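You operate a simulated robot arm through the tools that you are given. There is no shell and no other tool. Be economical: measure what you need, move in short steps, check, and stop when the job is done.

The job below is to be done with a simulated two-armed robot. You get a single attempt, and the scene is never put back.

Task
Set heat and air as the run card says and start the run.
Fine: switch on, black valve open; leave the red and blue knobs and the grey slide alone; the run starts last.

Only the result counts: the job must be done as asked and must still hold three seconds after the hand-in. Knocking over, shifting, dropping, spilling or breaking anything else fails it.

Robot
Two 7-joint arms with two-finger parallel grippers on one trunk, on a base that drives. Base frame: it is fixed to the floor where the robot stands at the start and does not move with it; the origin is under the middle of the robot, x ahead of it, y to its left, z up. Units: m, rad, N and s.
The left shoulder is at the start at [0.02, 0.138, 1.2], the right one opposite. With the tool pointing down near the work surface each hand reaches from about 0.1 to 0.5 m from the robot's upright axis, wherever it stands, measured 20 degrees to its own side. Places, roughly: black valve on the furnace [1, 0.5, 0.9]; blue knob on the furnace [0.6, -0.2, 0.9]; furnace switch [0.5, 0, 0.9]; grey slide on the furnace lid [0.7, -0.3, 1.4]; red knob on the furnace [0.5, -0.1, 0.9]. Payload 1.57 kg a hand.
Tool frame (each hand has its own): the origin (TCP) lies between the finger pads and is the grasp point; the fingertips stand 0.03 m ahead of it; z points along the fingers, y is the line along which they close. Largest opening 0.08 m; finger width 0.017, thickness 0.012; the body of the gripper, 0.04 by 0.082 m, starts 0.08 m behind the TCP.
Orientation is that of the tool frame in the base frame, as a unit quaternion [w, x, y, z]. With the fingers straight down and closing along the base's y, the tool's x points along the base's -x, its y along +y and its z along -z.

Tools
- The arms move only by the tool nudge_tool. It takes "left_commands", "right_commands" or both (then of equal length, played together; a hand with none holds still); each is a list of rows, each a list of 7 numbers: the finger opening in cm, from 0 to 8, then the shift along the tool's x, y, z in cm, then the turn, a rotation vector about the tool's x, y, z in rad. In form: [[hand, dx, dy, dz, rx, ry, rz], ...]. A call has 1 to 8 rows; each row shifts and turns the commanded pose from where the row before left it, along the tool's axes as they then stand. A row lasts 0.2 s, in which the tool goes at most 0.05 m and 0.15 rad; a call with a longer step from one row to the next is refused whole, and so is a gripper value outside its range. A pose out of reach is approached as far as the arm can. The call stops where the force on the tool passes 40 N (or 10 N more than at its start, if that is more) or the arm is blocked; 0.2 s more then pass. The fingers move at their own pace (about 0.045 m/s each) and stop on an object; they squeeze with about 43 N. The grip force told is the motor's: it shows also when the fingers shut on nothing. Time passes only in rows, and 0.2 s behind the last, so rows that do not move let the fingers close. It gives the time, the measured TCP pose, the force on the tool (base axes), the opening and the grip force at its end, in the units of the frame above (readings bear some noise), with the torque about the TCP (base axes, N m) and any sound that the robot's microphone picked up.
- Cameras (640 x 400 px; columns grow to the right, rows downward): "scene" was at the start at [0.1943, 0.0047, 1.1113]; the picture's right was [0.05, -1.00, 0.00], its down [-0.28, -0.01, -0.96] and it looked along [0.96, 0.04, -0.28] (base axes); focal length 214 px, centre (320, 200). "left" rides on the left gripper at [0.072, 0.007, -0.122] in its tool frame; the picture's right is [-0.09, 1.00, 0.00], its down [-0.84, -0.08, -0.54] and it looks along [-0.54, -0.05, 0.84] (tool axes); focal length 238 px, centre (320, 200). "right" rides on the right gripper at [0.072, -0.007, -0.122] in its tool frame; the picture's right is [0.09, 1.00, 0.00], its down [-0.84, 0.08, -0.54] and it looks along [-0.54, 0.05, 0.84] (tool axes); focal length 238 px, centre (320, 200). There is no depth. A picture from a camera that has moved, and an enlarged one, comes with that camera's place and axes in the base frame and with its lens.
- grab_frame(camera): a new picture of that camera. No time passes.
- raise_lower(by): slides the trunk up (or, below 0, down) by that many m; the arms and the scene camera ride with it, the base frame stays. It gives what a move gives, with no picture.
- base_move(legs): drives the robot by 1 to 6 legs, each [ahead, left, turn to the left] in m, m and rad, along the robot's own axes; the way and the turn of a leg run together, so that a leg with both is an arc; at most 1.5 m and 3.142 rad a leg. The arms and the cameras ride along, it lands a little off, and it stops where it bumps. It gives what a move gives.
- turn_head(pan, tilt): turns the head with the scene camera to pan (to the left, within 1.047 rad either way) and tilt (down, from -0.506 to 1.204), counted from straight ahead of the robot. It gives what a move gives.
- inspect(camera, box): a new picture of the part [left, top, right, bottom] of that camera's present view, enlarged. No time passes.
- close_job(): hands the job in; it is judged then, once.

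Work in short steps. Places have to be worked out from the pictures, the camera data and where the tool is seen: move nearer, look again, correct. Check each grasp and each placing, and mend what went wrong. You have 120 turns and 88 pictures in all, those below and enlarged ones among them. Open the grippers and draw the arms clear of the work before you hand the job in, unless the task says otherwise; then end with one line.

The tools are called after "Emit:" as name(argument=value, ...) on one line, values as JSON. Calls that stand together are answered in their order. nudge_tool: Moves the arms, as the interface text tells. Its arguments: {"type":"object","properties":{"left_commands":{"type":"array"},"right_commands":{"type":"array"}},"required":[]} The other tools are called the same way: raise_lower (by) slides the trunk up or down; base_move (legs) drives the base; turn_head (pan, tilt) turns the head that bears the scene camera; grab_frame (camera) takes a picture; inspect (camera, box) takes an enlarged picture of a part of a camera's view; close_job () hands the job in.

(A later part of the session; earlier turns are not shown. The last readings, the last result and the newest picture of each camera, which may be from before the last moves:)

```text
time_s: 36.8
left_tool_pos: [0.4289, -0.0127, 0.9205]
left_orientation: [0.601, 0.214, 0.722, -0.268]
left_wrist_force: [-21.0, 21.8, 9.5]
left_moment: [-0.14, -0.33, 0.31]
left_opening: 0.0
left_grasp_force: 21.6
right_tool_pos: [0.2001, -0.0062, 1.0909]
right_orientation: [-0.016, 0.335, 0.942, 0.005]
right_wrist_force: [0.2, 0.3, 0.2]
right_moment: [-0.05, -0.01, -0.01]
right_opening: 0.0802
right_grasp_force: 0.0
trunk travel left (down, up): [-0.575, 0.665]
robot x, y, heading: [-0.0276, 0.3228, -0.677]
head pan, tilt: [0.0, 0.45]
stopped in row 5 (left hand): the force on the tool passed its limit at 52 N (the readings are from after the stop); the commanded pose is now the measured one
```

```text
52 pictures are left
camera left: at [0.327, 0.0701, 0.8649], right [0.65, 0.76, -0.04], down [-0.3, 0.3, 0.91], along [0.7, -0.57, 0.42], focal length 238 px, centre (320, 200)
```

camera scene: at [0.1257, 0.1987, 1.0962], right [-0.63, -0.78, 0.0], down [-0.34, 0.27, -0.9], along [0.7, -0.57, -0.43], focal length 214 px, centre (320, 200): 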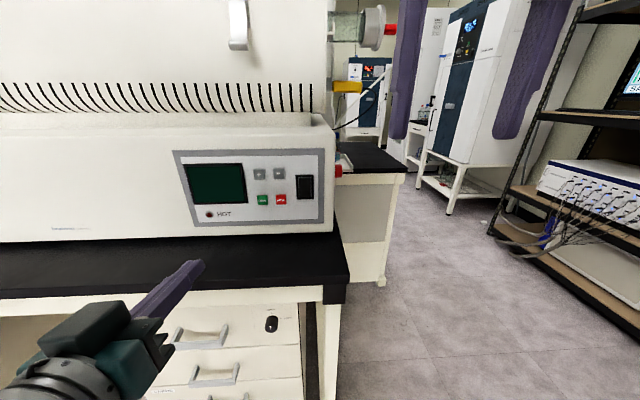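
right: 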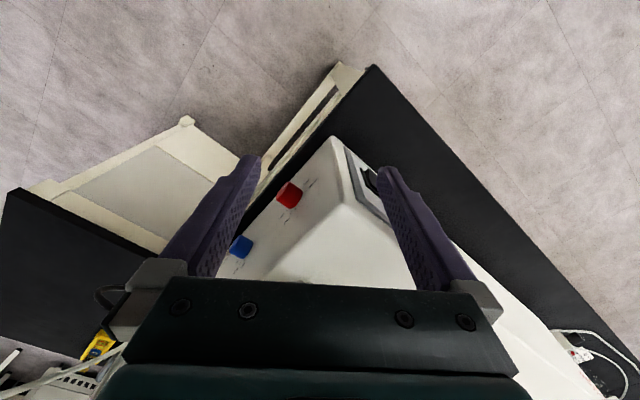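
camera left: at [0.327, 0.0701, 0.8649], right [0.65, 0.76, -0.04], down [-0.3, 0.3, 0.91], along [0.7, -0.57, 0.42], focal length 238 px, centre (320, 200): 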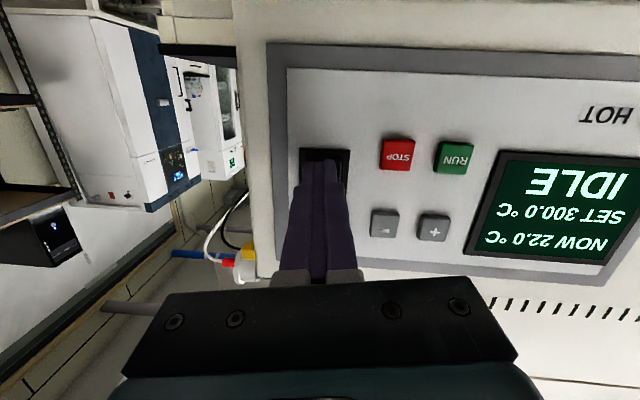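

The furnace is on: IDLE, SET 300.0, NOW 22.0. I retract and move in front of the + button.

Emit:
nudge_tool(left_commands=[[0, 0, 0, -3.8, 0, 0, 0], [0, -1.9, 2.8, 0, 0, 0, 0], [0, -1.9, 2.8, 0, 0, 0, 0], [0, -1.8, 2.8, 0, 0, 0, 0]])

Emit:
grab_frame(camera="left")

Emit:
grab_frame(camera="scene")

```text
time_s: 37.8
left_tool_pos: [0.4671, 0.0743, 0.9688]
left_orientation: [0.601, 0.215, 0.721, -0.27]
left_wrist_force: [-0.8, 0.2, -0.7]
left_moment: [0.0, 0.05, 0.0]
left_opening: 0.0
left_grasp_force: 21.8
right_tool_pos: [0.2011, -0.009, 1.0938]
right_orientation: [-0.013, 0.335, 0.942, 0.004]
right_wrist_force: [-0.2, 0.0, 0.1]
right_moment: [0.0, 0.0, 0.03]
right_opening: 0.0801
right_grasp_force: 0.1
trunk travel left (down, up): [-0.575, 0.665]
robot x, y, heading: [-0.0227, 0.3205, -0.681]
head pan, tilt: [0.0, 0.45]
```

```text
51 pictures are left
camera left: at [0.3663, 0.156, 0.9139], right [0.65, 0.76, -0.04], down [-0.3, 0.3, 0.9], along [0.7, -0.57, 0.43], focal length 238 px, centre (320, 200)
```

left: 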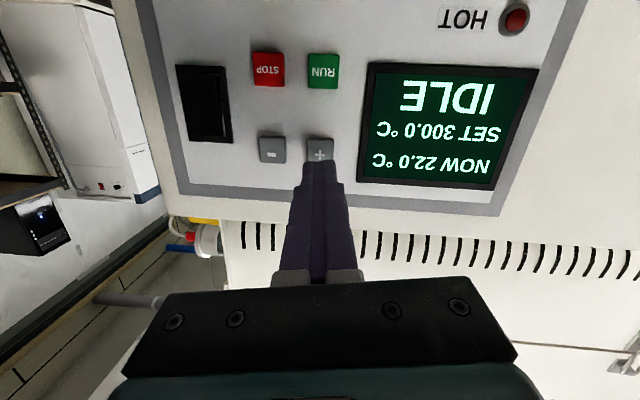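

```text
50 pictures are left
camera scene: at [0.1254, 0.1996, 1.0962], right [-0.63, -0.78, 0.0], down [-0.34, 0.27, -0.9], along [0.7, -0.57, -0.44], focal length 214 px, centre (320, 200)
```

scene: 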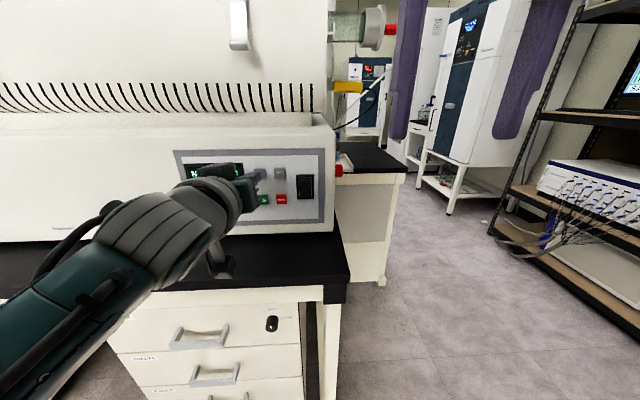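

The + button lies straight ahead of the fingertip. I press once and draw back 1 cm.

Emit:
nudge_tool(left_commands=[[0, 0, 0, 2.2, 0, 0, 0], [0, 0, 0, 0.4, 0, 0, 0], [0, 0, 0, 0.4, 0, 0, 0], [0, 0, 0, 0.3, 0, 0, 0]])

Emit:
inspect(camera="left", box=[140, 0, 560, 240])

```text
time_s: 38.7
left_tool_pos: [0.4872, 0.0562, 0.9657]
left_orientation: [0.603, 0.214, 0.72, -0.271]
left_wrist_force: [-18.6, 18.7, 6.2]
left_moment: [-0.13, -0.23, 0.29]
left_opening: 0.0
left_grasp_force: 21.6
right_tool_pos: [0.1994, -0.006, 1.0919]
right_orientation: [-0.016, 0.335, 0.942, 0.005]
right_wrist_force: [-0.3, 0.1, -0.1]
right_moment: [-0.01, 0.0, -0.01]
right_opening: 0.08
right_grasp_force: 0.1
trunk travel left (down, up): [-0.575, 0.665]
robot x, y, heading: [-0.0232, 0.32, -0.683]
head pan, tilt: [0.0, 0.45]
heard: click
stopped in row 4 (left hand): the force on the tool passed its limit at 45 N (the readings are from after the stop); the commanded pose is now the measured one
```

```text
1.52 times, centred on (350, 120) of left
camera zoom: at [0.387, 0.1389, 0.9111], right [0.65, 0.76, -0.04], down [-0.3, 0.31, 0.9], along [0.7, -0.57, 0.43], focal length 363 px, centre (274, 322)
```

zoom: 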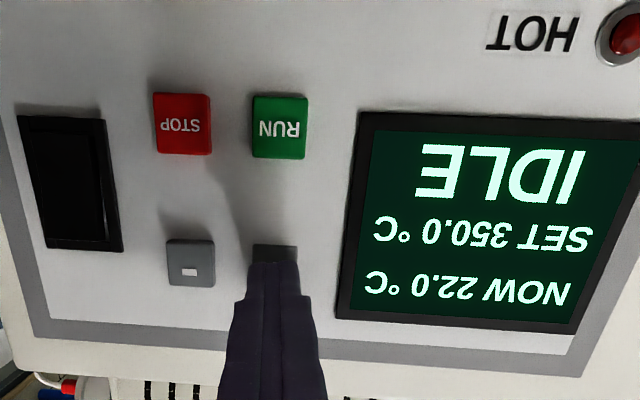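

Click: SET 350.0, so the step is 50 °C. One more press after backing off.

Emit:
nudge_tool(left_commands=[[0, 0, 0, -1.5, 0, 0, 0], [0, 0, 0, 0, 0, 0, 0], [0, 0, 0, 0.9, 0, 0, 0], [0, 0, 0, 0.4, 0, 0, 0], [0, 0, 0, 0.3, 0, 0, 0]])

Emit:
inspect(camera="left", box=[140, 0, 560, 240])

```text
time_s: 39.9
left_tool_pos: [0.4866, 0.0562, 0.9714]
left_orientation: [0.606, 0.213, 0.716, -0.272]
left_wrist_force: [-20.0, 18.3, 5.4]
left_moment: [-0.09, -0.2, 0.24]
left_opening: 0.0002
left_grasp_force: 21.4
right_tool_pos: [0.1991, -0.0054, 1.0914]
right_orientation: [-0.016, 0.335, 0.942, 0.005]
right_wrist_force: [-0.5, -0.8, -0.2]
right_moment: [0.0, -0.01, 0.01]
right_opening: 0.0802
right_grasp_force: 0.1
trunk travel left (down, up): [-0.575, 0.665]
robot x, y, heading: [-0.0246, 0.3205, -0.677]
head pan, tilt: [0.0, 0.45]
heard: click
stopped in row 5 (left hand): the force on the tool passed its limit at 43 N (the readings are from after the stop); the commanded pose is now the measured one
```

```text
1.52 times, centred on (350, 120) of left
camera zoom: at [0.3872, 0.1381, 0.9132], right [0.65, 0.76, -0.04], down [-0.31, 0.31, 0.9], along [0.69, -0.57, 0.44], focal length 363 px, centre (274, 322)
```

zoom: 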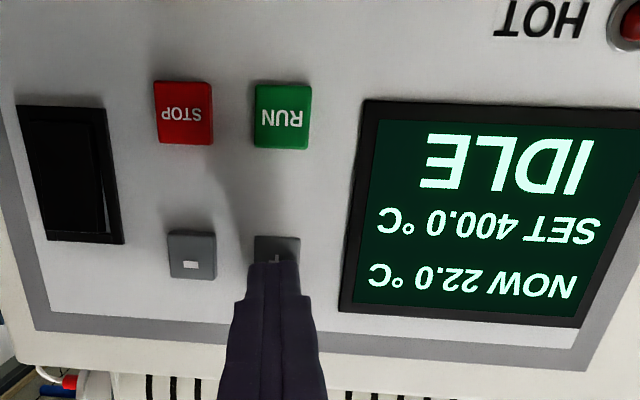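

SET 400.0. I retract the hand and look at the flow meter.

Emit:
nudge_tool(left_commands=[[0, 0, 0, -4, 0, 0, 0], [0, 1, 0, -4, 0, 0, 0], [0, 2, 0, -4, 0, 0, 0]])

Emit:
turn_head(pan=0.95, tilt=0.3)

Emit:
grab_frame(camera="scene")

```text
time_s: 40.7
left_tool_pos: [0.3972, 0.1296, 0.9576]
left_orientation: [0.607, 0.214, 0.715, -0.274]
left_wrist_force: [0.6, -0.7, -0.2]
left_moment: [-0.02, 0.01, 0.01]
left_opening: 0.0
left_grasp_force: 21.1
right_tool_pos: [0.2008, -0.0081, 1.093]
right_orientation: [-0.013, 0.335, 0.942, 0.005]
right_wrist_force: [0.5, 0.3, -0.9]
right_moment: [-0.02, -0.02, 0.01]
right_opening: 0.0801
right_grasp_force: 0.2
trunk travel left (down, up): [-0.575, 0.665]
robot x, y, heading: [-0.0252, 0.323, -0.684]
head pan, tilt: [0.0, 0.45]
```

```text
time_s: 42.0
left_tool_pos: [0.3973, 0.1291, 0.957]
left_orientation: [0.607, 0.214, 0.715, -0.274]
left_wrist_force: [0.8, 0.2, -0.1]
left_moment: [-0.01, -0.01, 0.03]
left_opening: 0.0002
left_grasp_force: 21.2
right_tool_pos: [0.2014, -0.0083, 1.0932]
right_orientation: [-0.013, 0.335, 0.942, 0.005]
right_wrist_force: [0.3, 0.0, 0.5]
right_moment: [0.01, 0.01, 0.01]
right_opening: 0.0802
right_grasp_force: 0.1
trunk travel left (down, up): [-0.575, 0.665]
robot x, y, heading: [-0.0282, 0.3189, -0.682]
head pan, tilt: [0.949, 0.3]
```

```text
47 pictures are left
camera scene: at [0.1433, 0.283, 1.1101], right [0.26, -0.96, 0.0], down [-0.29, -0.08, -0.96], along [0.92, 0.25, -0.3], focal length 214 px, centre (320, 200)
```

scene: 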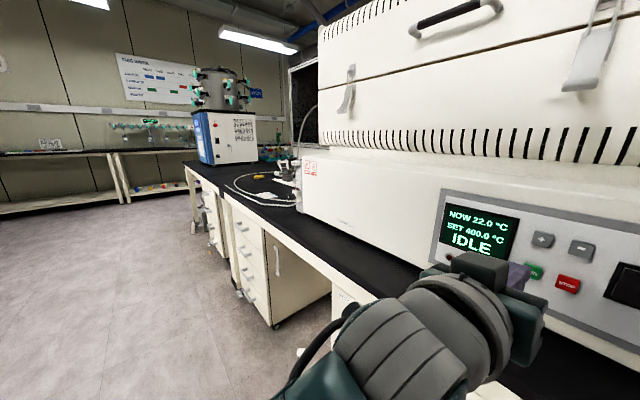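

Emit:
inspect(camera="scene", box=[270, 150, 330, 220])

```text
5.71 times, centred on (300, 185) of scene
camera zoom: at [0.1433, 0.283, 1.1101], right [0.26, -0.96, 0.0], down [-0.29, -0.08, -0.96], along [0.92, 0.25, -0.3], focal length 1226 px, centre (434, 286)
```

zoom: 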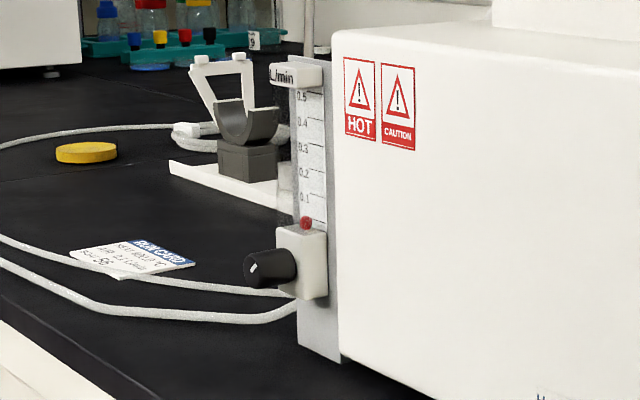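

Set 400 °C is in, but the float still reads 0 with the power on. I go back to the valve to open it further.

Emit:
base_move(legs=[[-0.03, 0.6, 0.0]])

Emit:
turn_head(pan=0.3, tilt=0.4)

Emit:
grab_frame(camera="scene")

Emit:
grab_frame(camera="left")

```text
time_s: 45.4
left_tool_pos: [0.7569, 0.6231, 0.957]
left_orientation: [0.608, 0.209, 0.716, -0.271]
left_wrist_force: [-0.2, 0.5, -0.3]
left_moment: [-0.01, -0.02, -0.01]
left_opening: 0.0001
left_grasp_force: 21.3
right_tool_pos: [0.561, 0.4837, 1.0933]
right_orientation: [-0.013, 0.329, 0.944, 0.005]
right_wrist_force: [0.3, 0.2, -0.5]
right_moment: [-0.03, -0.02, -0.02]
right_opening: 0.0801
right_grasp_force: 0.0
trunk travel left (down, up): [-0.575, 0.665]
robot x, y, heading: [0.3309, 0.8117, -0.674]
head pan, tilt: [0.949, 0.3]
```

```text
time_s: 46.4
left_tool_pos: [0.7569, 0.6235, 0.9571]
left_orientation: [0.609, 0.209, 0.716, -0.27]
left_wrist_force: [0.1, -0.2, -0.4]
left_moment: [0.01, 0.0, 0.02]
left_opening: 0.0
left_grasp_force: 21.5
right_tool_pos: [0.5618, 0.4858, 1.093]
right_orientation: [-0.013, 0.33, 0.944, 0.004]
right_wrist_force: [0.9, 0.5, -0.6]
right_moment: [-0.01, 0.01, -0.02]
right_opening: 0.08
right_grasp_force: 0.1
trunk travel left (down, up): [-0.575, 0.665]
robot x, y, heading: [0.3339, 0.811, -0.666]
head pan, tilt: [0.3, 0.4]
```

```text
45 pictures are left
camera scene: at [0.4965, 0.7164, 1.1009], right [-0.36, -0.93, 0.0], down [-0.36, 0.14, -0.92], along [0.86, -0.33, -0.39], focal length 214 px, centre (320, 200)
```

scene: 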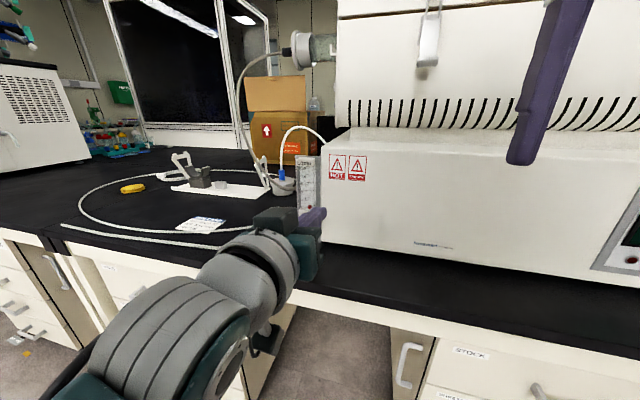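

```text
44 pictures are left
camera left: at [0.6556, 0.7047, 0.8998], right [0.64, 0.77, -0.04], down [-0.32, 0.31, 0.9], along [0.7, -0.56, 0.44], focal length 238 px, centre (320, 200)
```

left: 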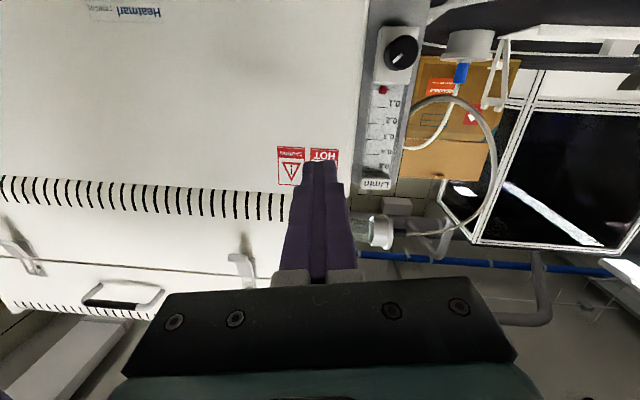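

Knob tip again fixed at ~(0.891, 0.601, 0.872). I approach it with fingers open, pre-rolled 0.3 rad counter-clockwise for more turning range.

Emit:
nudge_tool(left_commands=[[5, 2.1, 2.6, 0, 0, 0, 0], [5, 2.1, 2.6, 1, 0, 0, 0], [5, 2.0, 2.6, 2.0, 0, 0, 0], [5, 0, 0, 1.0, 0, 0, -0.15], [5, 0, 0, 1, 0, 0, -0.15]])

Emit:
grab_frame(camera="left")

```text
time_s: 47.6
left_tool_pos: [0.8331, 0.6501, 0.8791]
left_orientation: [0.561, 0.1, 0.739, -0.359]
left_wrist_force: [0.4, -0.5, -0.1]
left_moment: [0.01, 0.0, -0.03]
left_opening: 0.0501
left_grasp_force: 0.1
right_tool_pos: [0.5604, 0.4855, 1.093]
right_orientation: [-0.013, 0.329, 0.944, 0.003]
right_wrist_force: [-0.4, 0.0, 0.6]
right_moment: [0.01, 0.01, 0.0]
right_opening: 0.0802
right_grasp_force: 0.0
trunk travel left (down, up): [-0.575, 0.665]
robot x, y, heading: [0.3311, 0.812, -0.671]
head pan, tilt: [0.3, 0.4]
```

```text
43 pictures are left
camera left: at [0.7184, 0.7138, 0.8262], right [0.58, 0.74, -0.33], down [-0.16, 0.51, 0.85], along [0.8, -0.44, 0.41], focal length 238 px, centre (320, 200)
```

left: 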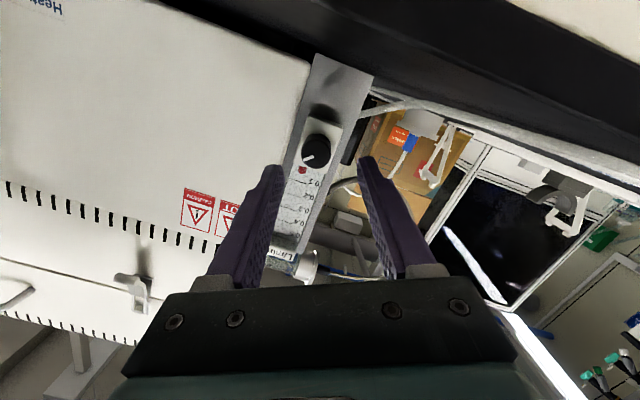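

Well centred; I advance 5 cm and close on the knob.

Emit:
nudge_tool(left_commands=[[5, 0, -0.2, 2.5, 0, 0, 0], [5, 0, 0, 2.3, 0, 0, 0], [3.5, 0, 0, 0, 0, 0, 0], [2, 0, 0, 0, 0, 0, 0], [1.5, 0, 0, 0, 0, 0, 0], [1.5, 0, 0, 0, 0, 0, 0]])

Emit:
inspect(camera="left", box=[220, 100, 420, 260])

```text
time_s: 49.0
left_tool_pos: [0.8666, 0.6161, 0.8764]
left_orientation: [0.561, 0.1, 0.739, -0.36]
left_wrist_force: [-3.9, -2.1, 3.8]
left_moment: [0.13, 0.28, 0.51]
left_opening: 0.0249
left_grasp_force: 34.7
right_tool_pos: [0.56, 0.4857, 1.0939]
right_orientation: [-0.014, 0.329, 0.944, 0.004]
right_wrist_force: [-0.2, 0.8, 0.1]
right_moment: [0.02, 0.0, 0.01]
right_opening: 0.0798
right_grasp_force: 0.1
trunk travel left (down, up): [-0.575, 0.665]
robot x, y, heading: [0.3278, 0.8115, -0.666]
head pan, tilt: [0.3, 0.4]
```

```text
2.50 times, centred on (320, 180) of left
camera zoom: at [0.7532, 0.6812, 0.8222], right [0.58, 0.74, -0.33], down [-0.16, 0.51, 0.85], along [0.8, -0.44, 0.41], focal length 596 px, centre (320, 250)
```

zoom: 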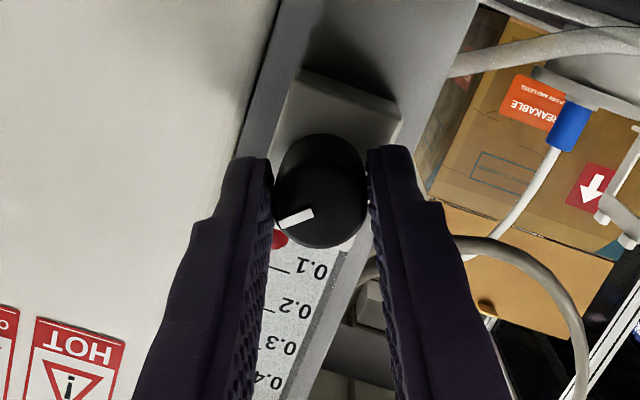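

Firm grip. I turn clockwise another 0.56 rad and check the float.

Emit:
nudge_tool(left_commands=[[1.5, 0, 0, 0, 0, 0, 0.14], [1.5, 0, 0, 0, 0, 0, 0.14], [1.5, 0, 0, 0, 0, 0, 0.14], [1.5, 0, 0, 0, 0, 0, 0.14], [1.5, 0, 0, 0, 0, 0, 0]])

Emit:
inspect(camera="scene", box=[270, 150, 360, 250])

```text
time_s: 50.2
left_tool_pos: [0.868, 0.6179, 0.8762]
left_orientation: [0.638, 0.301, 0.683, -0.188]
left_wrist_force: [0.3, -3.0, -0.2]
left_moment: [0.16, 0.26, 0.78]
left_opening: 0.0261
left_grasp_force: 36.8
right_tool_pos: [0.5619, 0.4842, 1.0941]
right_orientation: [-0.014, 0.329, 0.944, 0.004]
right_wrist_force: [0.1, -0.5, -0.1]
right_moment: [0.0, 0.02, -0.03]
right_opening: 0.0799
right_grasp_force: 0.1
trunk travel left (down, up): [-0.575, 0.665]
robot x, y, heading: [0.3305, 0.811, -0.669]
head pan, tilt: [0.3, 0.4]
```

```text
4.00 times, centred on (315, 200) of scene
camera zoom: at [0.4966, 0.7159, 1.1008], right [-0.36, -0.93, 0.0], down [-0.36, 0.14, -0.92], along [0.86, -0.33, -0.39], focal length 858 px, centre (340, 200)
```

zoom: 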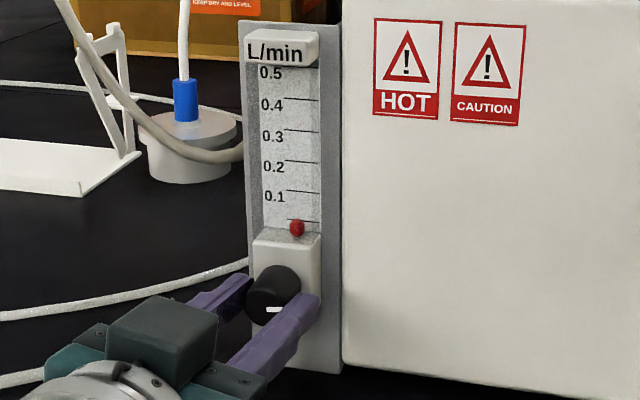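

Pointer at ~90°, still no flow. I keep turning clockwise.

Emit:
nudge_tool(left_commands=[[1.5, 0, 0, 0, 0, 0, 0.14], [1.5, 0, 0, 0, 0, 0, 0.14], [1.5, 0, 0, 0, 0, 0, 0.14], [1.5, 0, 0, 0, 0, 0, 0.14], [1.5, 0, 0, 0, 0, 0, 0]])

Emit:
inspect(camera="scene", box=[270, 150, 360, 250])

```text
time_s: 51.4
left_tool_pos: [0.869, 0.6194, 0.8757]
left_orientation: [0.666, 0.479, 0.572, -0.005]
left_wrist_force: [1.2, 3.0, -0.1]
left_moment: [0.04, 0.04, 1.17]
left_opening: 0.0268
left_grasp_force: 37.2
right_tool_pos: [0.5622, 0.4845, 1.0924]
right_orientation: [-0.013, 0.33, 0.944, 0.005]
right_wrist_force: [-0.2, -0.2, 0.5]
right_moment: [-0.02, 0.0, 0.0]
right_opening: 0.0801
right_grasp_force: 0.0
trunk travel left (down, up): [-0.575, 0.665]
robot x, y, heading: [0.3317, 0.811, -0.672]
head pan, tilt: [0.3, 0.4]
```

```text
4.00 times, centred on (315, 200) of scene
camera zoom: at [0.4966, 0.7169, 1.1008], right [-0.36, -0.93, 0.0], down [-0.36, 0.14, -0.92], along [0.86, -0.33, -0.39], focal length 858 px, centre (340, 200)
```

zoom: 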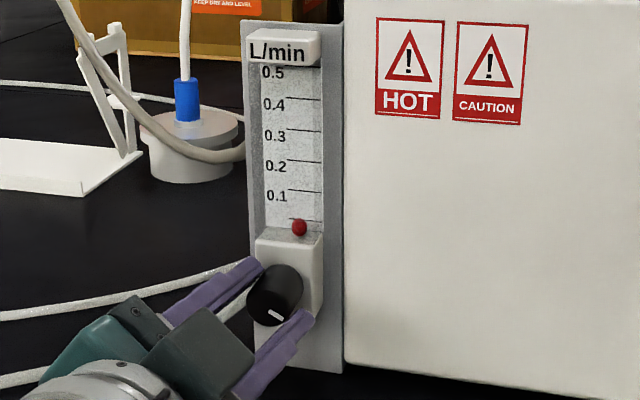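

Pointer ~120° and no flow, so something upstream must be shut. I release, back off and study the hose and then the furnace's right side.

Emit:
nudge_tool(left_commands=[[5, 0, 0, 0, 0, 0, 0], [5, 0, 0, 0, 0, 0, 0], [5, 0, 0, -4, 0, 0, 0], [5, 0, 0, -4, 0, 0, -0.15], [5, 0, 0, -4, 0, 0, -0.15], [2, 0, 0, -2, 0, 0, -0.15], [0, 0, 0, 0, 0, 0, -0.15], [0, 0, 0, 0, 0, 0, -0.15]])

Emit:
turn_head(pan=0.7, tilt=0.45)

Emit:
grab_frame(camera="scene")

```text
time_s: 53.2
left_tool_pos: [0.7634, 0.7074, 0.8928]
left_orientation: [0.618, 0.233, 0.709, -0.249]
left_wrist_force: [0.1, -0.2, -0.9]
left_moment: [-0.01, 0.01, -0.03]
left_opening: 0.0
left_grasp_force: 9.5
right_tool_pos: [0.5614, 0.4847, 1.0938]
right_orientation: [-0.013, 0.329, 0.944, 0.004]
right_wrist_force: [0.1, 0.5, -0.6]
right_moment: [0.02, -0.01, 0.0]
right_opening: 0.0798
right_grasp_force: 0.0
trunk travel left (down, up): [-0.575, 0.665]
robot x, y, heading: [0.3304, 0.8114, -0.674]
head pan, tilt: [0.3, 0.4]
```

```text
time_s: 54.1
left_tool_pos: [0.7619, 0.7069, 0.8918]
left_orientation: [0.619, 0.235, 0.707, -0.249]
left_wrist_force: [0.3, -0.2, 0.2]
left_moment: [-0.03, 0.02, -0.01]
left_opening: 0.0001
left_grasp_force: 21.7
right_tool_pos: [0.5622, 0.4845, 1.0938]
right_orientation: [-0.014, 0.33, 0.944, 0.004]
right_wrist_force: [-0.6, 0.0, 0.1]
right_moment: [-0.01, 0.01, 0.0]
right_opening: 0.0801
right_grasp_force: 0.0
trunk travel left (down, up): [-0.575, 0.665]
robot x, y, heading: [0.3341, 0.811, -0.667]
head pan, tilt: [0.7, 0.45]
```

```text
39 pictures are left
camera scene: at [0.502, 0.7525, 1.0962], right [0.03, -1.0, 0.0], down [-0.43, -0.01, -0.9], along [0.9, 0.03, -0.44], focal length 214 px, centre (320, 200)
```

scene: 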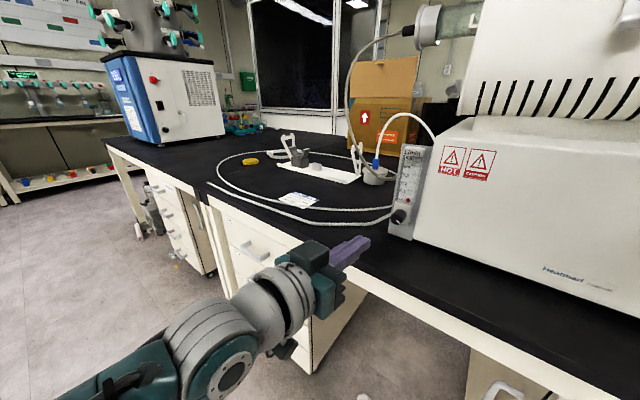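

Emit:
inspect(camera="scene", box=[190, 120, 450, 250])

Emit:
inspect(camera="scene", box=[380, 140, 440, 240])

```text
2.46 times, centred on (320, 185) of scene
camera zoom: at [0.502, 0.7525, 1.0962], right [0.03, -1.0, 0.0], down [-0.43, -0.01, -0.9], along [0.9, 0.03, -0.44], focal length 528 px, centre (320, 237)
```

zoom: 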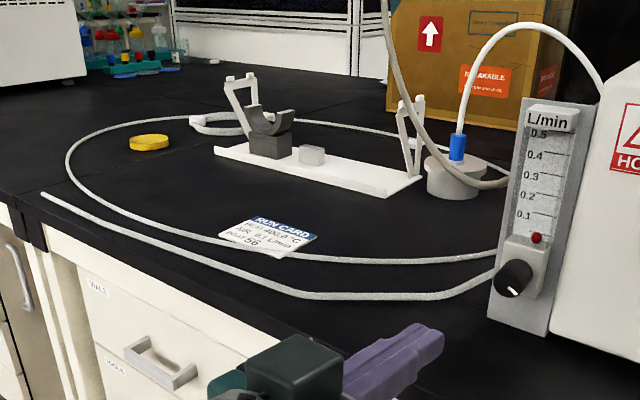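

```text
4.00 times, centred on (410, 190) of scene
camera zoom: at [0.502, 0.7525, 1.0962], right [0.03, -1.0, 0.0], down [-0.43, -0.01, -0.9], along [0.9, 0.03, -0.44], focal length 858 px, centre (-40, 240)
```

zoom: 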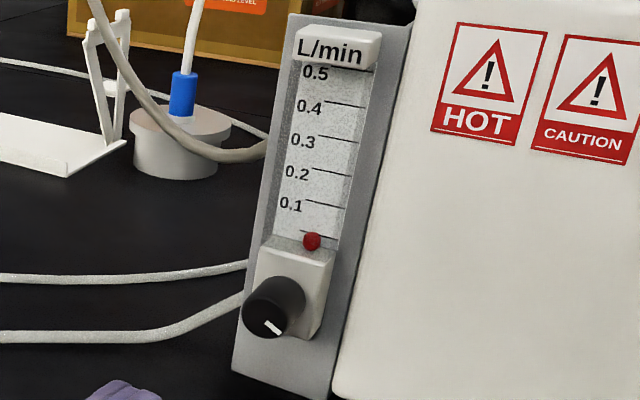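

I drive right along the bench to look at the furnace's right side, where the yellow lever and the two knobs are.

Emit:
base_move(legs=[[-0.03, -1.1, 0.0], [0.2, 0.0, 0.0]])

Emit:
turn_head(pan=0.4, tilt=0.2)

Emit:
grab_frame(camera="scene")

```text
time_s: 60.9
left_tool_pos: [0.2174, -0.2547, 0.8925]
left_orientation: [0.618, 0.233, 0.709, -0.247]
left_wrist_force: [0.2, -0.1, -0.6]
left_moment: [0.0, 0.03, -0.03]
left_opening: 0.0003
left_grasp_force: 21.8
right_tool_pos: [0.0193, -0.4766, 1.0934]
right_orientation: [-0.014, 0.328, 0.945, 0.004]
right_wrist_force: [-0.6, -0.1, -1.0]
right_moment: [0.01, -0.04, 0.01]
right_opening: 0.08
right_grasp_force: 0.1
trunk travel left (down, up): [-0.575, 0.665]
robot x, y, heading: [-0.2125, -0.1517, -0.668]
head pan, tilt: [0.7, 0.45]
```

```text
time_s: 61.7
left_tool_pos: [0.2178, -0.2545, 0.8912]
left_orientation: [0.618, 0.233, 0.709, -0.247]
left_wrist_force: [0.8, -0.2, 0.2]
left_moment: [0.0, 0.0, 0.0]
left_opening: 0.0
left_grasp_force: 20.9
right_tool_pos: [0.0183, -0.4763, 1.0926]
right_orientation: [-0.013, 0.328, 0.945, 0.003]
right_wrist_force: [0.0, -0.5, -0.9]
right_moment: [0.01, 0.0, -0.02]
right_opening: 0.08
right_grasp_force: 0.2
trunk travel left (down, up): [-0.575, 0.665]
robot x, y, heading: [-0.2177, -0.1507, -0.666]
head pan, tilt: [0.4, 0.201]
```

```text
36 pictures are left
camera scene: at [-0.0438, -0.2369, 1.1193], right [-0.26, -0.96, 0.0], down [-0.19, 0.05, -0.98], along [0.95, -0.26, -0.2], focal length 214 px, centre (320, 200)
```

scene: 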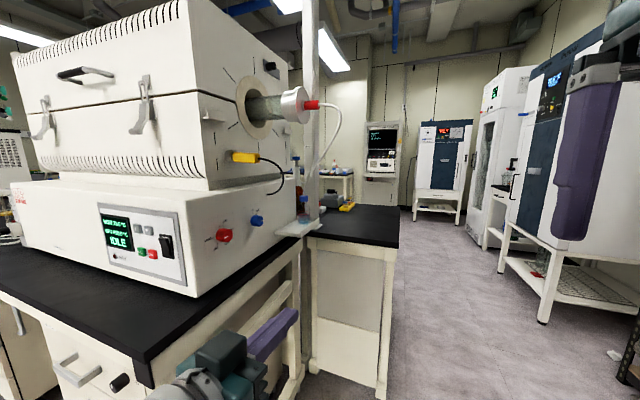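

Emit:
inspect(camera="scene", box=[190, 195, 290, 260])

Emit:
inspect(camera="scene", box=[190, 50, 360, 220])

```text
6.15 times, centred on (240, 228) of scene
camera zoom: at [-0.0438, -0.2369, 1.1193], right [-0.26, -0.96, 0.0], down [-0.19, 0.05, -0.98], along [0.95, -0.26, -0.2], focal length 1320 px, centre (812, 31)
```

zoom: 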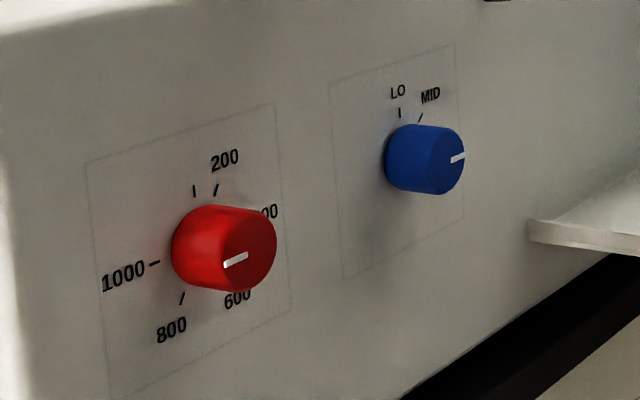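

```text
2.35 times, centred on (275, 135) of scene
camera zoom: at [-0.0438, -0.2369, 1.1193], right [-0.26, -0.96, 0.0], down [-0.19, 0.05, -0.98], along [0.95, -0.26, -0.2], focal length 505 px, centre (426, 353)
```

zoom: 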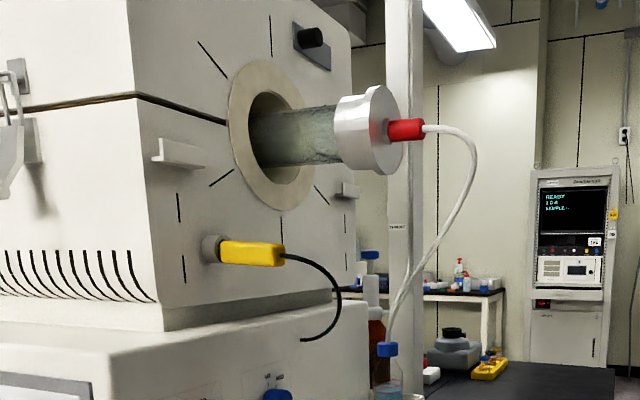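

The yellow piece is just a thermocouple plug; red and blue are dials to leave. So the valve itself likely has a dead band; I return to it to open it further.

Emit:
base_move(legs=[[-0.2, 0.0, 0.0], [0.035, 1.095, 0.0]])

Emit:
turn_head(pan=0.3, tilt=0.4)

Emit:
grab_frame(camera="left")

```text
time_s: 68.6
left_tool_pos: [0.767, 0.7286, 0.8911]
left_orientation: [0.62, 0.229, 0.71, -0.244]
left_wrist_force: [-0.4, 0.3, 0.4]
left_moment: [0.0, 0.01, 0.01]
left_opening: 0.0
left_grasp_force: 21.4
right_tool_pos: [0.568, 0.5034, 1.0921]
right_orientation: [-0.014, 0.323, 0.946, 0.005]
right_wrist_force: [-0.1, 0.1, 0.2]
right_moment: [-0.02, -0.04, 0.0]
right_opening: 0.0801
right_grasp_force: 0.1
trunk travel left (down, up): [-0.575, 0.665]
robot x, y, heading: [0.3325, 0.8287, -0.66]
head pan, tilt: [0.4, 0.201]
```

```text
time_s: 69.3
left_tool_pos: [0.7663, 0.7274, 0.8921]
left_orientation: [0.619, 0.229, 0.711, -0.244]
left_wrist_force: [0.2, 0.7, 0.1]
left_moment: [-0.01, 0.01, 0.02]
left_opening: 0.0
left_grasp_force: 21.2
right_tool_pos: [0.5682, 0.5027, 1.0936]
right_orientation: [-0.013, 0.323, 0.946, 0.004]
right_wrist_force: [0.2, 0.7, 1.0]
right_moment: [0.05, 0.0, -0.01]
right_opening: 0.0799
right_grasp_force: 0.0
trunk travel left (down, up): [-0.575, 0.665]
robot x, y, heading: [0.3338, 0.8251, -0.658]
head pan, tilt: [0.3, 0.4]
```

```text
33 pictures are left
camera left: at [0.6675, 0.8109, 0.8342], right [0.64, 0.77, 0.03], down [-0.36, 0.26, 0.9], along [0.68, -0.58, 0.44], focal length 238 px, centre (320, 200)
```

left: 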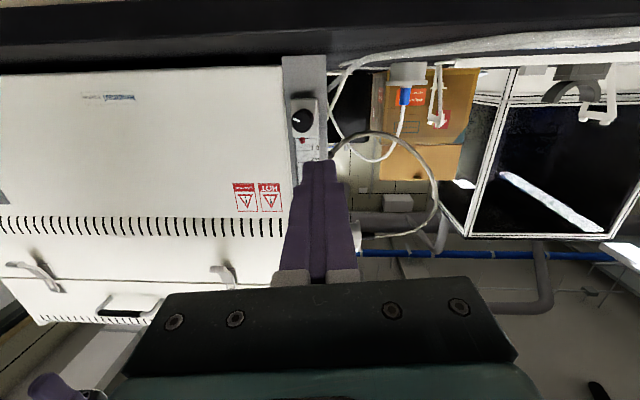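

The knob is ahead, 2 cm to the right. I approach with a larger counter-clockwise pre-roll (−0.75).

Emit:
nudge_tool(left_commands=[[5, 0, -1.9, 3, 0, 0, 0], [5, 0, 0, 3, 0, 0, -0.15], [5, 0, 0, 3, 0, 0, -0.15], [5, 0, 0, 1, 0, 0, -0.15], [5, 0, 0, 0, 0, 0, -0.15], [5, 0, 0, 0, 0, 0, -0.15]])

Emit:
grab_frame(camera="left")

```text
time_s: 70.7
left_tool_pos: [0.8307, 0.6489, 0.8817]
left_orientation: [0.486, -0.049, 0.745, -0.455]
left_wrist_force: [-0.3, 0.5, 0.3]
left_moment: [0.0, -0.01, -0.01]
left_opening: 0.0499
left_grasp_force: 0.0
right_tool_pos: [0.5688, 0.5021, 1.0937]
right_orientation: [-0.013, 0.323, 0.946, 0.003]
right_wrist_force: [0.3, -0.1, 1.1]
right_moment: [0.0, 0.06, 0.01]
right_opening: 0.08
right_grasp_force: 0.2
trunk travel left (down, up): [-0.575, 0.665]
robot x, y, heading: [0.3324, 0.8226, -0.655]
head pan, tilt: [0.3, 0.4]
```

```text
32 pictures are left
camera left: at [0.7027, 0.6925, 0.8419], right [0.42, 0.63, -0.66], down [-0.01, 0.73, 0.69], along [0.91, -0.28, 0.31], focal length 238 px, centre (320, 200)
```

left: 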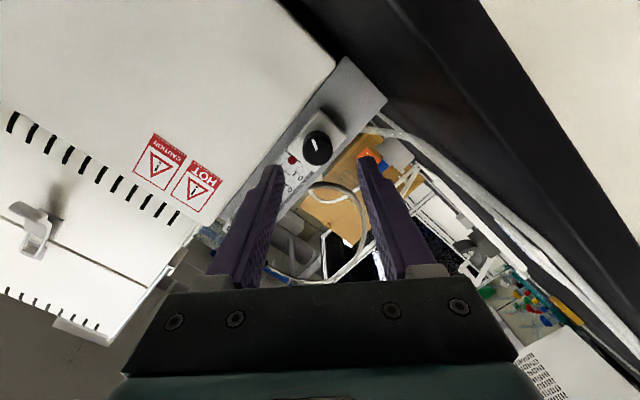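

Centred; I advance, close and turn clockwise 0.6 rad.

Emit:
nudge_tool(left_commands=[[5, 0, -0.3, 2.5, 0, 0, 0], [5, 0, 0, 2.4, 0, 0, 0], [3.5, 0, 0, 0, 0, 0, 0], [2, 0, 0, 0, 0, 0, 0], [1.5, 0, 0, 0, 0, 0, 0], [1.5, 0, 0, 0, 0, 0, 0]])

Emit:
nudge_tool(left_commands=[[1.5, 0, 0, 0, 0, 0, 0.15], [1.5, 0, 0, 0, 0, 0, 0.15], [1.5, 0, 0, 0, 0, 0, 0.15], [1.5, 0, 0, 0, 0, 0, 0.15], [1.5, 0, 0, 0, 0, 0, 0]])

Emit:
inspect(camera="scene", box=[270, 150, 360, 250])

```text
time_s: 72.1
left_tool_pos: [0.8655, 0.6165, 0.8778]
left_orientation: [0.486, -0.047, 0.745, -0.453]
left_wrist_force: [2.8, 0.0, -6.6]
left_moment: [-0.27, -0.42, -0.18]
left_opening: 0.025
left_grasp_force: 34.4
right_tool_pos: [0.569, 0.5022, 1.0927]
right_orientation: [-0.014, 0.324, 0.946, 0.005]
right_wrist_force: [-0.4, 0.5, -0.1]
right_moment: [0.01, -0.04, -0.02]
right_opening: 0.0801
right_grasp_force: 0.1
trunk travel left (down, up): [-0.575, 0.665]
robot x, y, heading: [0.3299, 0.8251, -0.663]
head pan, tilt: [0.3, 0.4]
```

```text
time_s: 73.3
left_tool_pos: [0.8668, 0.6183, 0.8772]
left_orientation: [0.599, 0.177, 0.725, -0.29]
left_wrist_force: [-1.5, 3.4, -1.3]
left_moment: [0.57, 0.75, 0.47]
left_opening: 0.0249
left_grasp_force: 36.5
right_tool_pos: [0.5683, 0.5021, 1.0939]
right_orientation: [-0.013, 0.323, 0.946, 0.004]
right_wrist_force: [-0.5, 0.7, 0.1]
right_moment: [0.03, -0.04, 0.01]
right_opening: 0.0802
right_grasp_force: 0.0
trunk travel left (down, up): [-0.575, 0.665]
robot x, y, heading: [0.3361, 0.8259, -0.657]
head pan, tilt: [0.3, 0.4]
```

```text
4.00 times, centred on (315, 200) of scene
camera zoom: at [0.5001, 0.7337, 1.1007], right [-0.35, -0.94, 0.0], down [-0.37, 0.14, -0.92], along [0.86, -0.32, -0.39], focal length 858 px, centre (340, 200)
```

zoom: 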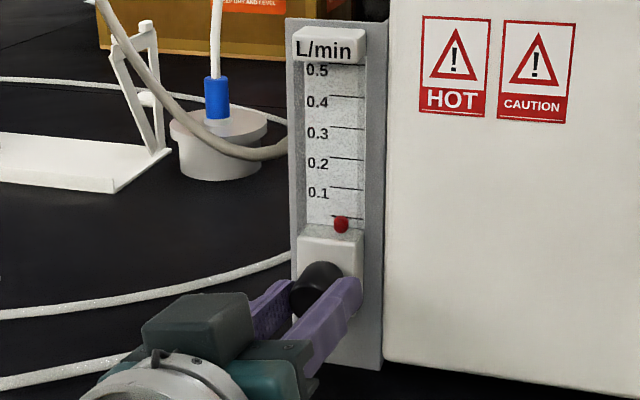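

Pointer is now hidden (~150°), float still at 0. Torque is modest; I continue another 0.75 rad.

Emit:
nudge_tool(left_commands=[[1.5, 0, 0, 0, 0, 0, 0.15], [1.5, 0, 0, 0, 0, 0, 0.15], [1.5, 0, 0, 0, 0, 0, 0.15], [1.5, 0, 0, 0, 0, 0, 0.15], [1.5, 0, 0, 0, 0, 0, 0.15], [1.5, 0, 0, 0, 0, 0, 0]])

Emit:
inspect(camera="scene", box=[270, 150, 360, 250])

Emit:
inspect(camera="left", box=[220, 100, 420, 260])

```text
time_s: 74.7
left_tool_pos: [0.8664, 0.6182, 0.8783]
left_orientation: [0.663, 0.43, 0.611, -0.049]
left_wrist_force: [-0.2, 1.4, -7.2]
left_moment: [0.25, 0.26, 1.01]
left_opening: 0.0263
left_grasp_force: 37.3
right_tool_pos: [0.5683, 0.5026, 1.0914]
right_orientation: [-0.013, 0.323, 0.946, 0.005]
right_wrist_force: [-0.4, 0.6, -0.6]
right_moment: [-0.01, 0.02, -0.01]
right_opening: 0.08
right_grasp_force: 0.2
trunk travel left (down, up): [-0.575, 0.665]
robot x, y, heading: [0.33, 0.8252, -0.657]
head pan, tilt: [0.3, 0.4]
```

```text
4.00 times, centred on (315, 200) of scene
camera zoom: at [0.5001, 0.7336, 1.1006], right [-0.35, -0.94, 0.0], down [-0.37, 0.14, -0.92], along [0.86, -0.32, -0.39], focal length 858 px, centre (340, 200)
```

zoom: 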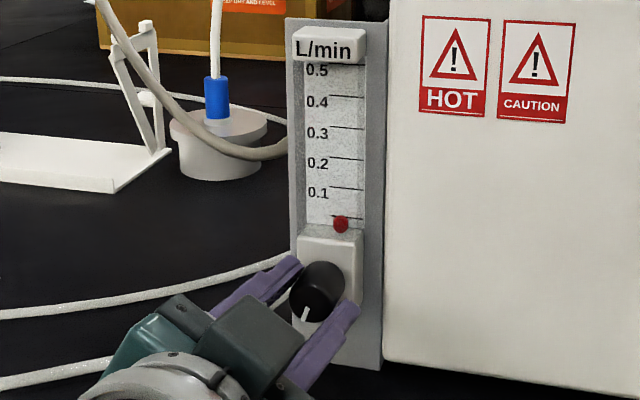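

```text
2.50 times, centred on (320, 180) of left
camera zoom: at [0.7949, 0.7315, 0.8336], right [0.57, 0.58, 0.59], down [-0.67, -0.09, 0.74], along [0.48, -0.81, 0.34], focal length 596 px, centre (320, 250)
```

zoom: 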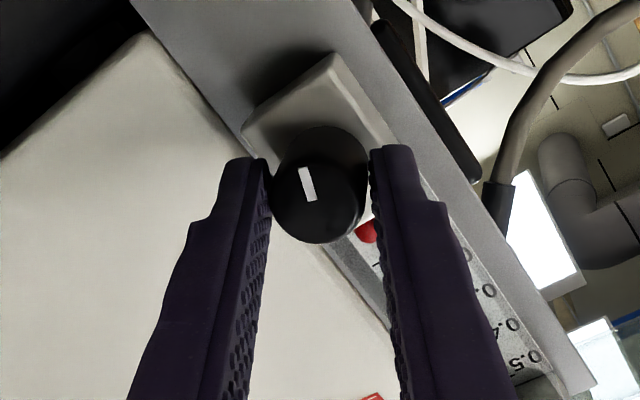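

Pointer ~200°, float still 0. I regrip in place (open, roll back, close) and continue, in case the needle only cracks open later.

Emit:
nudge_tool(left_commands=[[5, 0, 0, 0, 0, 0, 0], [5, 0, 0, -0.3, 0, 0, 0], [5, 0, 0, 0, 0, 0, -0.15], [5, 0, 0, 0, 0, 0, -0.15], [5, 0, 0, 0, 0, 0, -0.15], [5, 0, 0, 0, 0, 0, -0.15], [5, 0, 0, 0, 0, 0, -0.15], [5, 0, 0, 0, 0, 0, -0.15]])

Emit:
nudge_tool(left_commands=[[5, 0, 0, 0, 0, 0, -0.15], [5, 0, 0, 0, 0, 0, -0.15], [5, 0, 0, 0.3, 0, 0, -0.15], [3, 0, 0, 0, 0, 0, 0], [1.5, 0, 0, 0, 0, 0, 0], [1.5, 0, 0, 0, 0, 0, 0], [1.5, 0, 0, 0, 0, 0, 0]])

Emit:
nudge_tool(left_commands=[[1.5, 0, 0, 0, 0, 0, 0.15], [1.5, 0, 0, 0, 0, 0, 0.15], [1.5, 0, 0, 0, 0, 0, 0.15], [1.5, 0, 0, 0, 0, 0, 0.15], [1.5, 0, 0, 0, 0, 0, 0]])

Emit:
inspect(camera="scene", box=[270, 150, 360, 250])

```text
time_s: 76.5
left_tool_pos: [0.8656, 0.6198, 0.8788]
left_orientation: [0.576, 0.119, 0.737, -0.334]
left_wrist_force: [-0.9, 0.5, 0.4]
left_moment: [0.03, 0.03, 0.0]
left_opening: 0.0501
left_grasp_force: 0.0
right_tool_pos: [0.5689, 0.5027, 1.0921]
right_orientation: [-0.014, 0.323, 0.946, 0.004]
right_wrist_force: [-0.3, 0.4, 0.5]
right_moment: [-0.01, 0.01, -0.02]
right_opening: 0.0801
right_grasp_force: 0.1
trunk travel left (down, up): [-0.575, 0.665]
robot x, y, heading: [0.3333, 0.8237, -0.66]
head pan, tilt: [0.3, 0.4]
```

```text
time_s: 78.1
left_tool_pos: [0.8677, 0.6174, 0.8777]
left_orientation: [0.487, -0.045, 0.744, -0.454]
left_wrist_force: [1.1, -0.3, -3.4]
left_moment: [-0.35, -0.48, -0.32]
left_opening: 0.0255
left_grasp_force: 35.5
right_tool_pos: [0.5686, 0.502, 1.0931]
right_orientation: [-0.013, 0.323, 0.946, 0.005]
right_wrist_force: [1.0, -0.6, -0.6]
right_moment: [-0.02, 0.0, 0.0]
right_opening: 0.08
right_grasp_force: 0.0
trunk travel left (down, up): [-0.575, 0.665]
robot x, y, heading: [0.332, 0.8262, -0.656]
head pan, tilt: [0.3, 0.4]
```

```text
time_s: 79.3
left_tool_pos: [0.8679, 0.6172, 0.8775]
left_orientation: [0.599, 0.176, 0.725, -0.289]
left_wrist_force: [2.2, -0.6, 0.3]
left_moment: [0.32, 0.5, 0.58]
left_opening: 0.0252
left_grasp_force: 37.0
right_tool_pos: [0.5687, 0.5031, 1.0933]
right_orientation: [-0.014, 0.324, 0.946, 0.004]
right_wrist_force: [0.8, 0.1, 0.0]
right_moment: [-0.04, 0.01, -0.01]
right_opening: 0.08
right_grasp_force: 0.0
trunk travel left (down, up): [-0.575, 0.665]
robot x, y, heading: [0.3345, 0.8249, -0.658]
head pan, tilt: [0.3, 0.4]
```

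```text
4.00 times, centred on (315, 200) of scene
camera zoom: at [0.5007, 0.733, 1.1009], right [-0.35, -0.94, 0.0], down [-0.36, 0.14, -0.92], along [0.86, -0.32, -0.39], focal length 858 px, centre (340, 200)
```

zoom: 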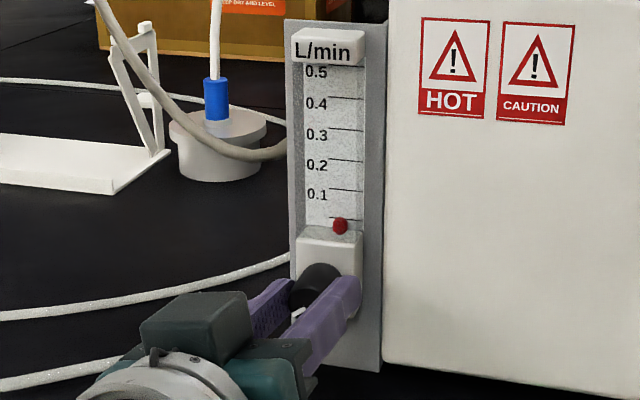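

Still nothing at ~235°; I turn on by 0.75 rad.

Emit:
nudge_tool(left_commands=[[1.5, 0, 0, 0, 0, 0, 0.15], [1.5, 0, 0, 0, 0, 0, 0.15], [1.5, 0, 0, 0, 0, 0, 0.15], [1.5, 0, 0, 0, 0, 0, 0.15], [1.5, 0, 0, 0, 0, 0, 0.15], [1.5, 0, 0, 0, 0, 0, 0]])

Emit:
inspect(camera="scene", box=[270, 150, 360, 250])

```text
time_s: 80.7
left_tool_pos: [0.867, 0.6178, 0.8791]
left_orientation: [0.664, 0.43, 0.609, -0.049]
left_wrist_force: [-2.1, -1.1, 0.3]
left_moment: [-0.32, -0.22, 0.48]
left_opening: 0.0265
left_grasp_force: 37.1
right_tool_pos: [0.5691, 0.5022, 1.0925]
right_orientation: [-0.013, 0.323, 0.946, 0.004]
right_wrist_force: [1.2, -0.3, -0.1]
right_moment: [0.02, -0.01, -0.05]
right_opening: 0.08
right_grasp_force: 0.1
trunk travel left (down, up): [-0.575, 0.665]
robot x, y, heading: [0.3366, 0.8271, -0.656]
head pan, tilt: [0.3, 0.4]
```

```text
4.00 times, centred on (315, 200) of scene
camera zoom: at [0.5001, 0.7329, 1.1008], right [-0.35, -0.94, 0.0], down [-0.37, 0.14, -0.92], along [0.86, -0.32, -0.39], focal length 858 px, centre (340, 200)
```

zoom: 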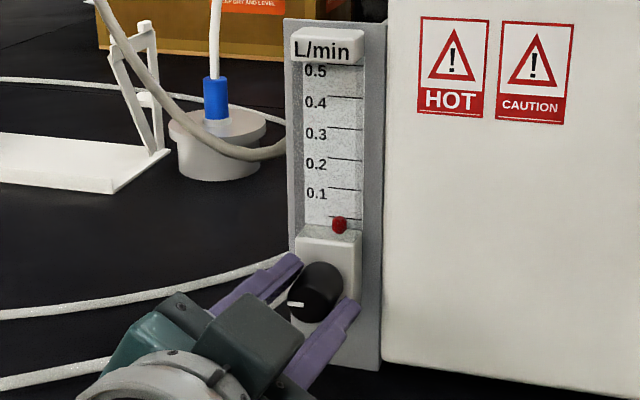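

The valve seems to have gone through ~270° with no flow, so something gates the air. Before doing more I look at the surroundings (wall board, unit on the left bench) for clues.

Emit:
turn_head(pan=0.95, tilt=0.1)

Emit:
grab_frame(camera="scene")

```text
time_s: 81.7
left_tool_pos: [0.8669, 0.6173, 0.8795]
left_orientation: [0.664, 0.428, 0.611, -0.051]
left_wrist_force: [-6.2, -0.2, 2.1]
left_moment: [-0.51, -0.66, 0.23]
left_opening: 0.0263
left_grasp_force: 37.9
right_tool_pos: [0.5677, 0.5031, 1.0937]
right_orientation: [-0.014, 0.323, 0.946, 0.004]
right_wrist_force: [-0.1, 0.4, -1.0]
right_moment: [0.01, 0.0, 0.02]
right_opening: 0.0798
right_grasp_force: 0.1
trunk travel left (down, up): [-0.575, 0.665]
robot x, y, heading: [0.3324, 0.8259, -0.655]
head pan, tilt: [0.949, 0.099]
```

```text
26 pictures are left
camera scene: at [0.5013, 0.7916, 1.1287], right [0.29, -0.96, 0.0], down [-0.1, -0.03, -0.99], along [0.95, 0.29, -0.1], focal length 214 px, centre (320, 200)
```

scene: 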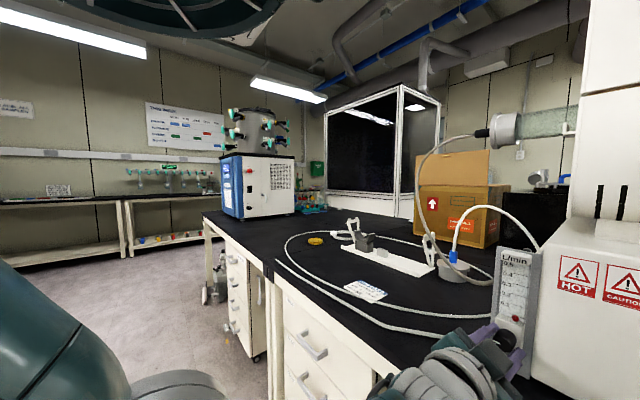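

No clue there. I test whether the knob hits a stop by turning 0.45 rad further clockwise and reading the torque and pointer.

Emit:
nudge_tool(left_commands=[[1.5, 0, 0, 0, 0, 0, 0.15], [1.5, 0, 0, 0, 0, 0, 0.15], [1.5, 0, 0, 0, 0, 0, 0.15]])

Emit:
inspect(camera="left", box=[220, 100, 420, 260])

```text
time_s: 82.5
left_tool_pos: [0.8669, 0.6174, 0.8783]
left_orientation: [0.657, 0.555, 0.5, 0.099]
left_wrist_force: [-3.3, -1.2, -1.2]
left_moment: [-0.43, -0.03, 0.66]
left_opening: 0.0271
left_grasp_force: 36.7
right_tool_pos: [0.5698, 0.5013, 1.0933]
right_orientation: [-0.014, 0.323, 0.946, 0.004]
right_wrist_force: [0.1, 0.6, -0.7]
right_moment: [-0.01, -0.02, -0.02]
right_opening: 0.0802
right_grasp_force: 0.1
trunk travel left (down, up): [-0.575, 0.665]
robot x, y, heading: [0.3319, 0.8261, -0.656]
head pan, tilt: [0.949, 0.099]
```

```text
2.50 times, centred on (320, 180) of left
camera zoom: at [0.8102, 0.7455, 0.8581], right [0.38, 0.3, 0.88], down [-0.85, -0.26, 0.46], along [0.36, -0.92, 0.16], focal length 596 px, centre (320, 250)
```

zoom: 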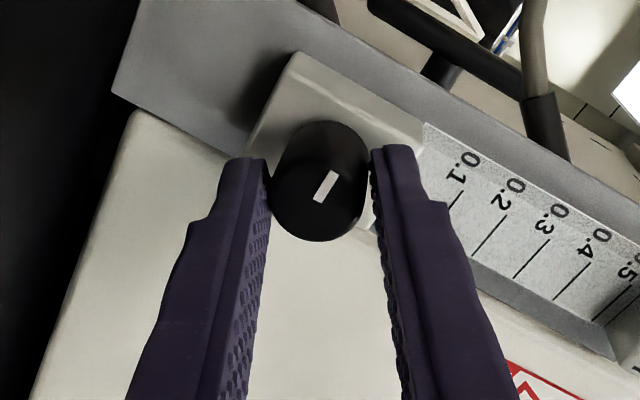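

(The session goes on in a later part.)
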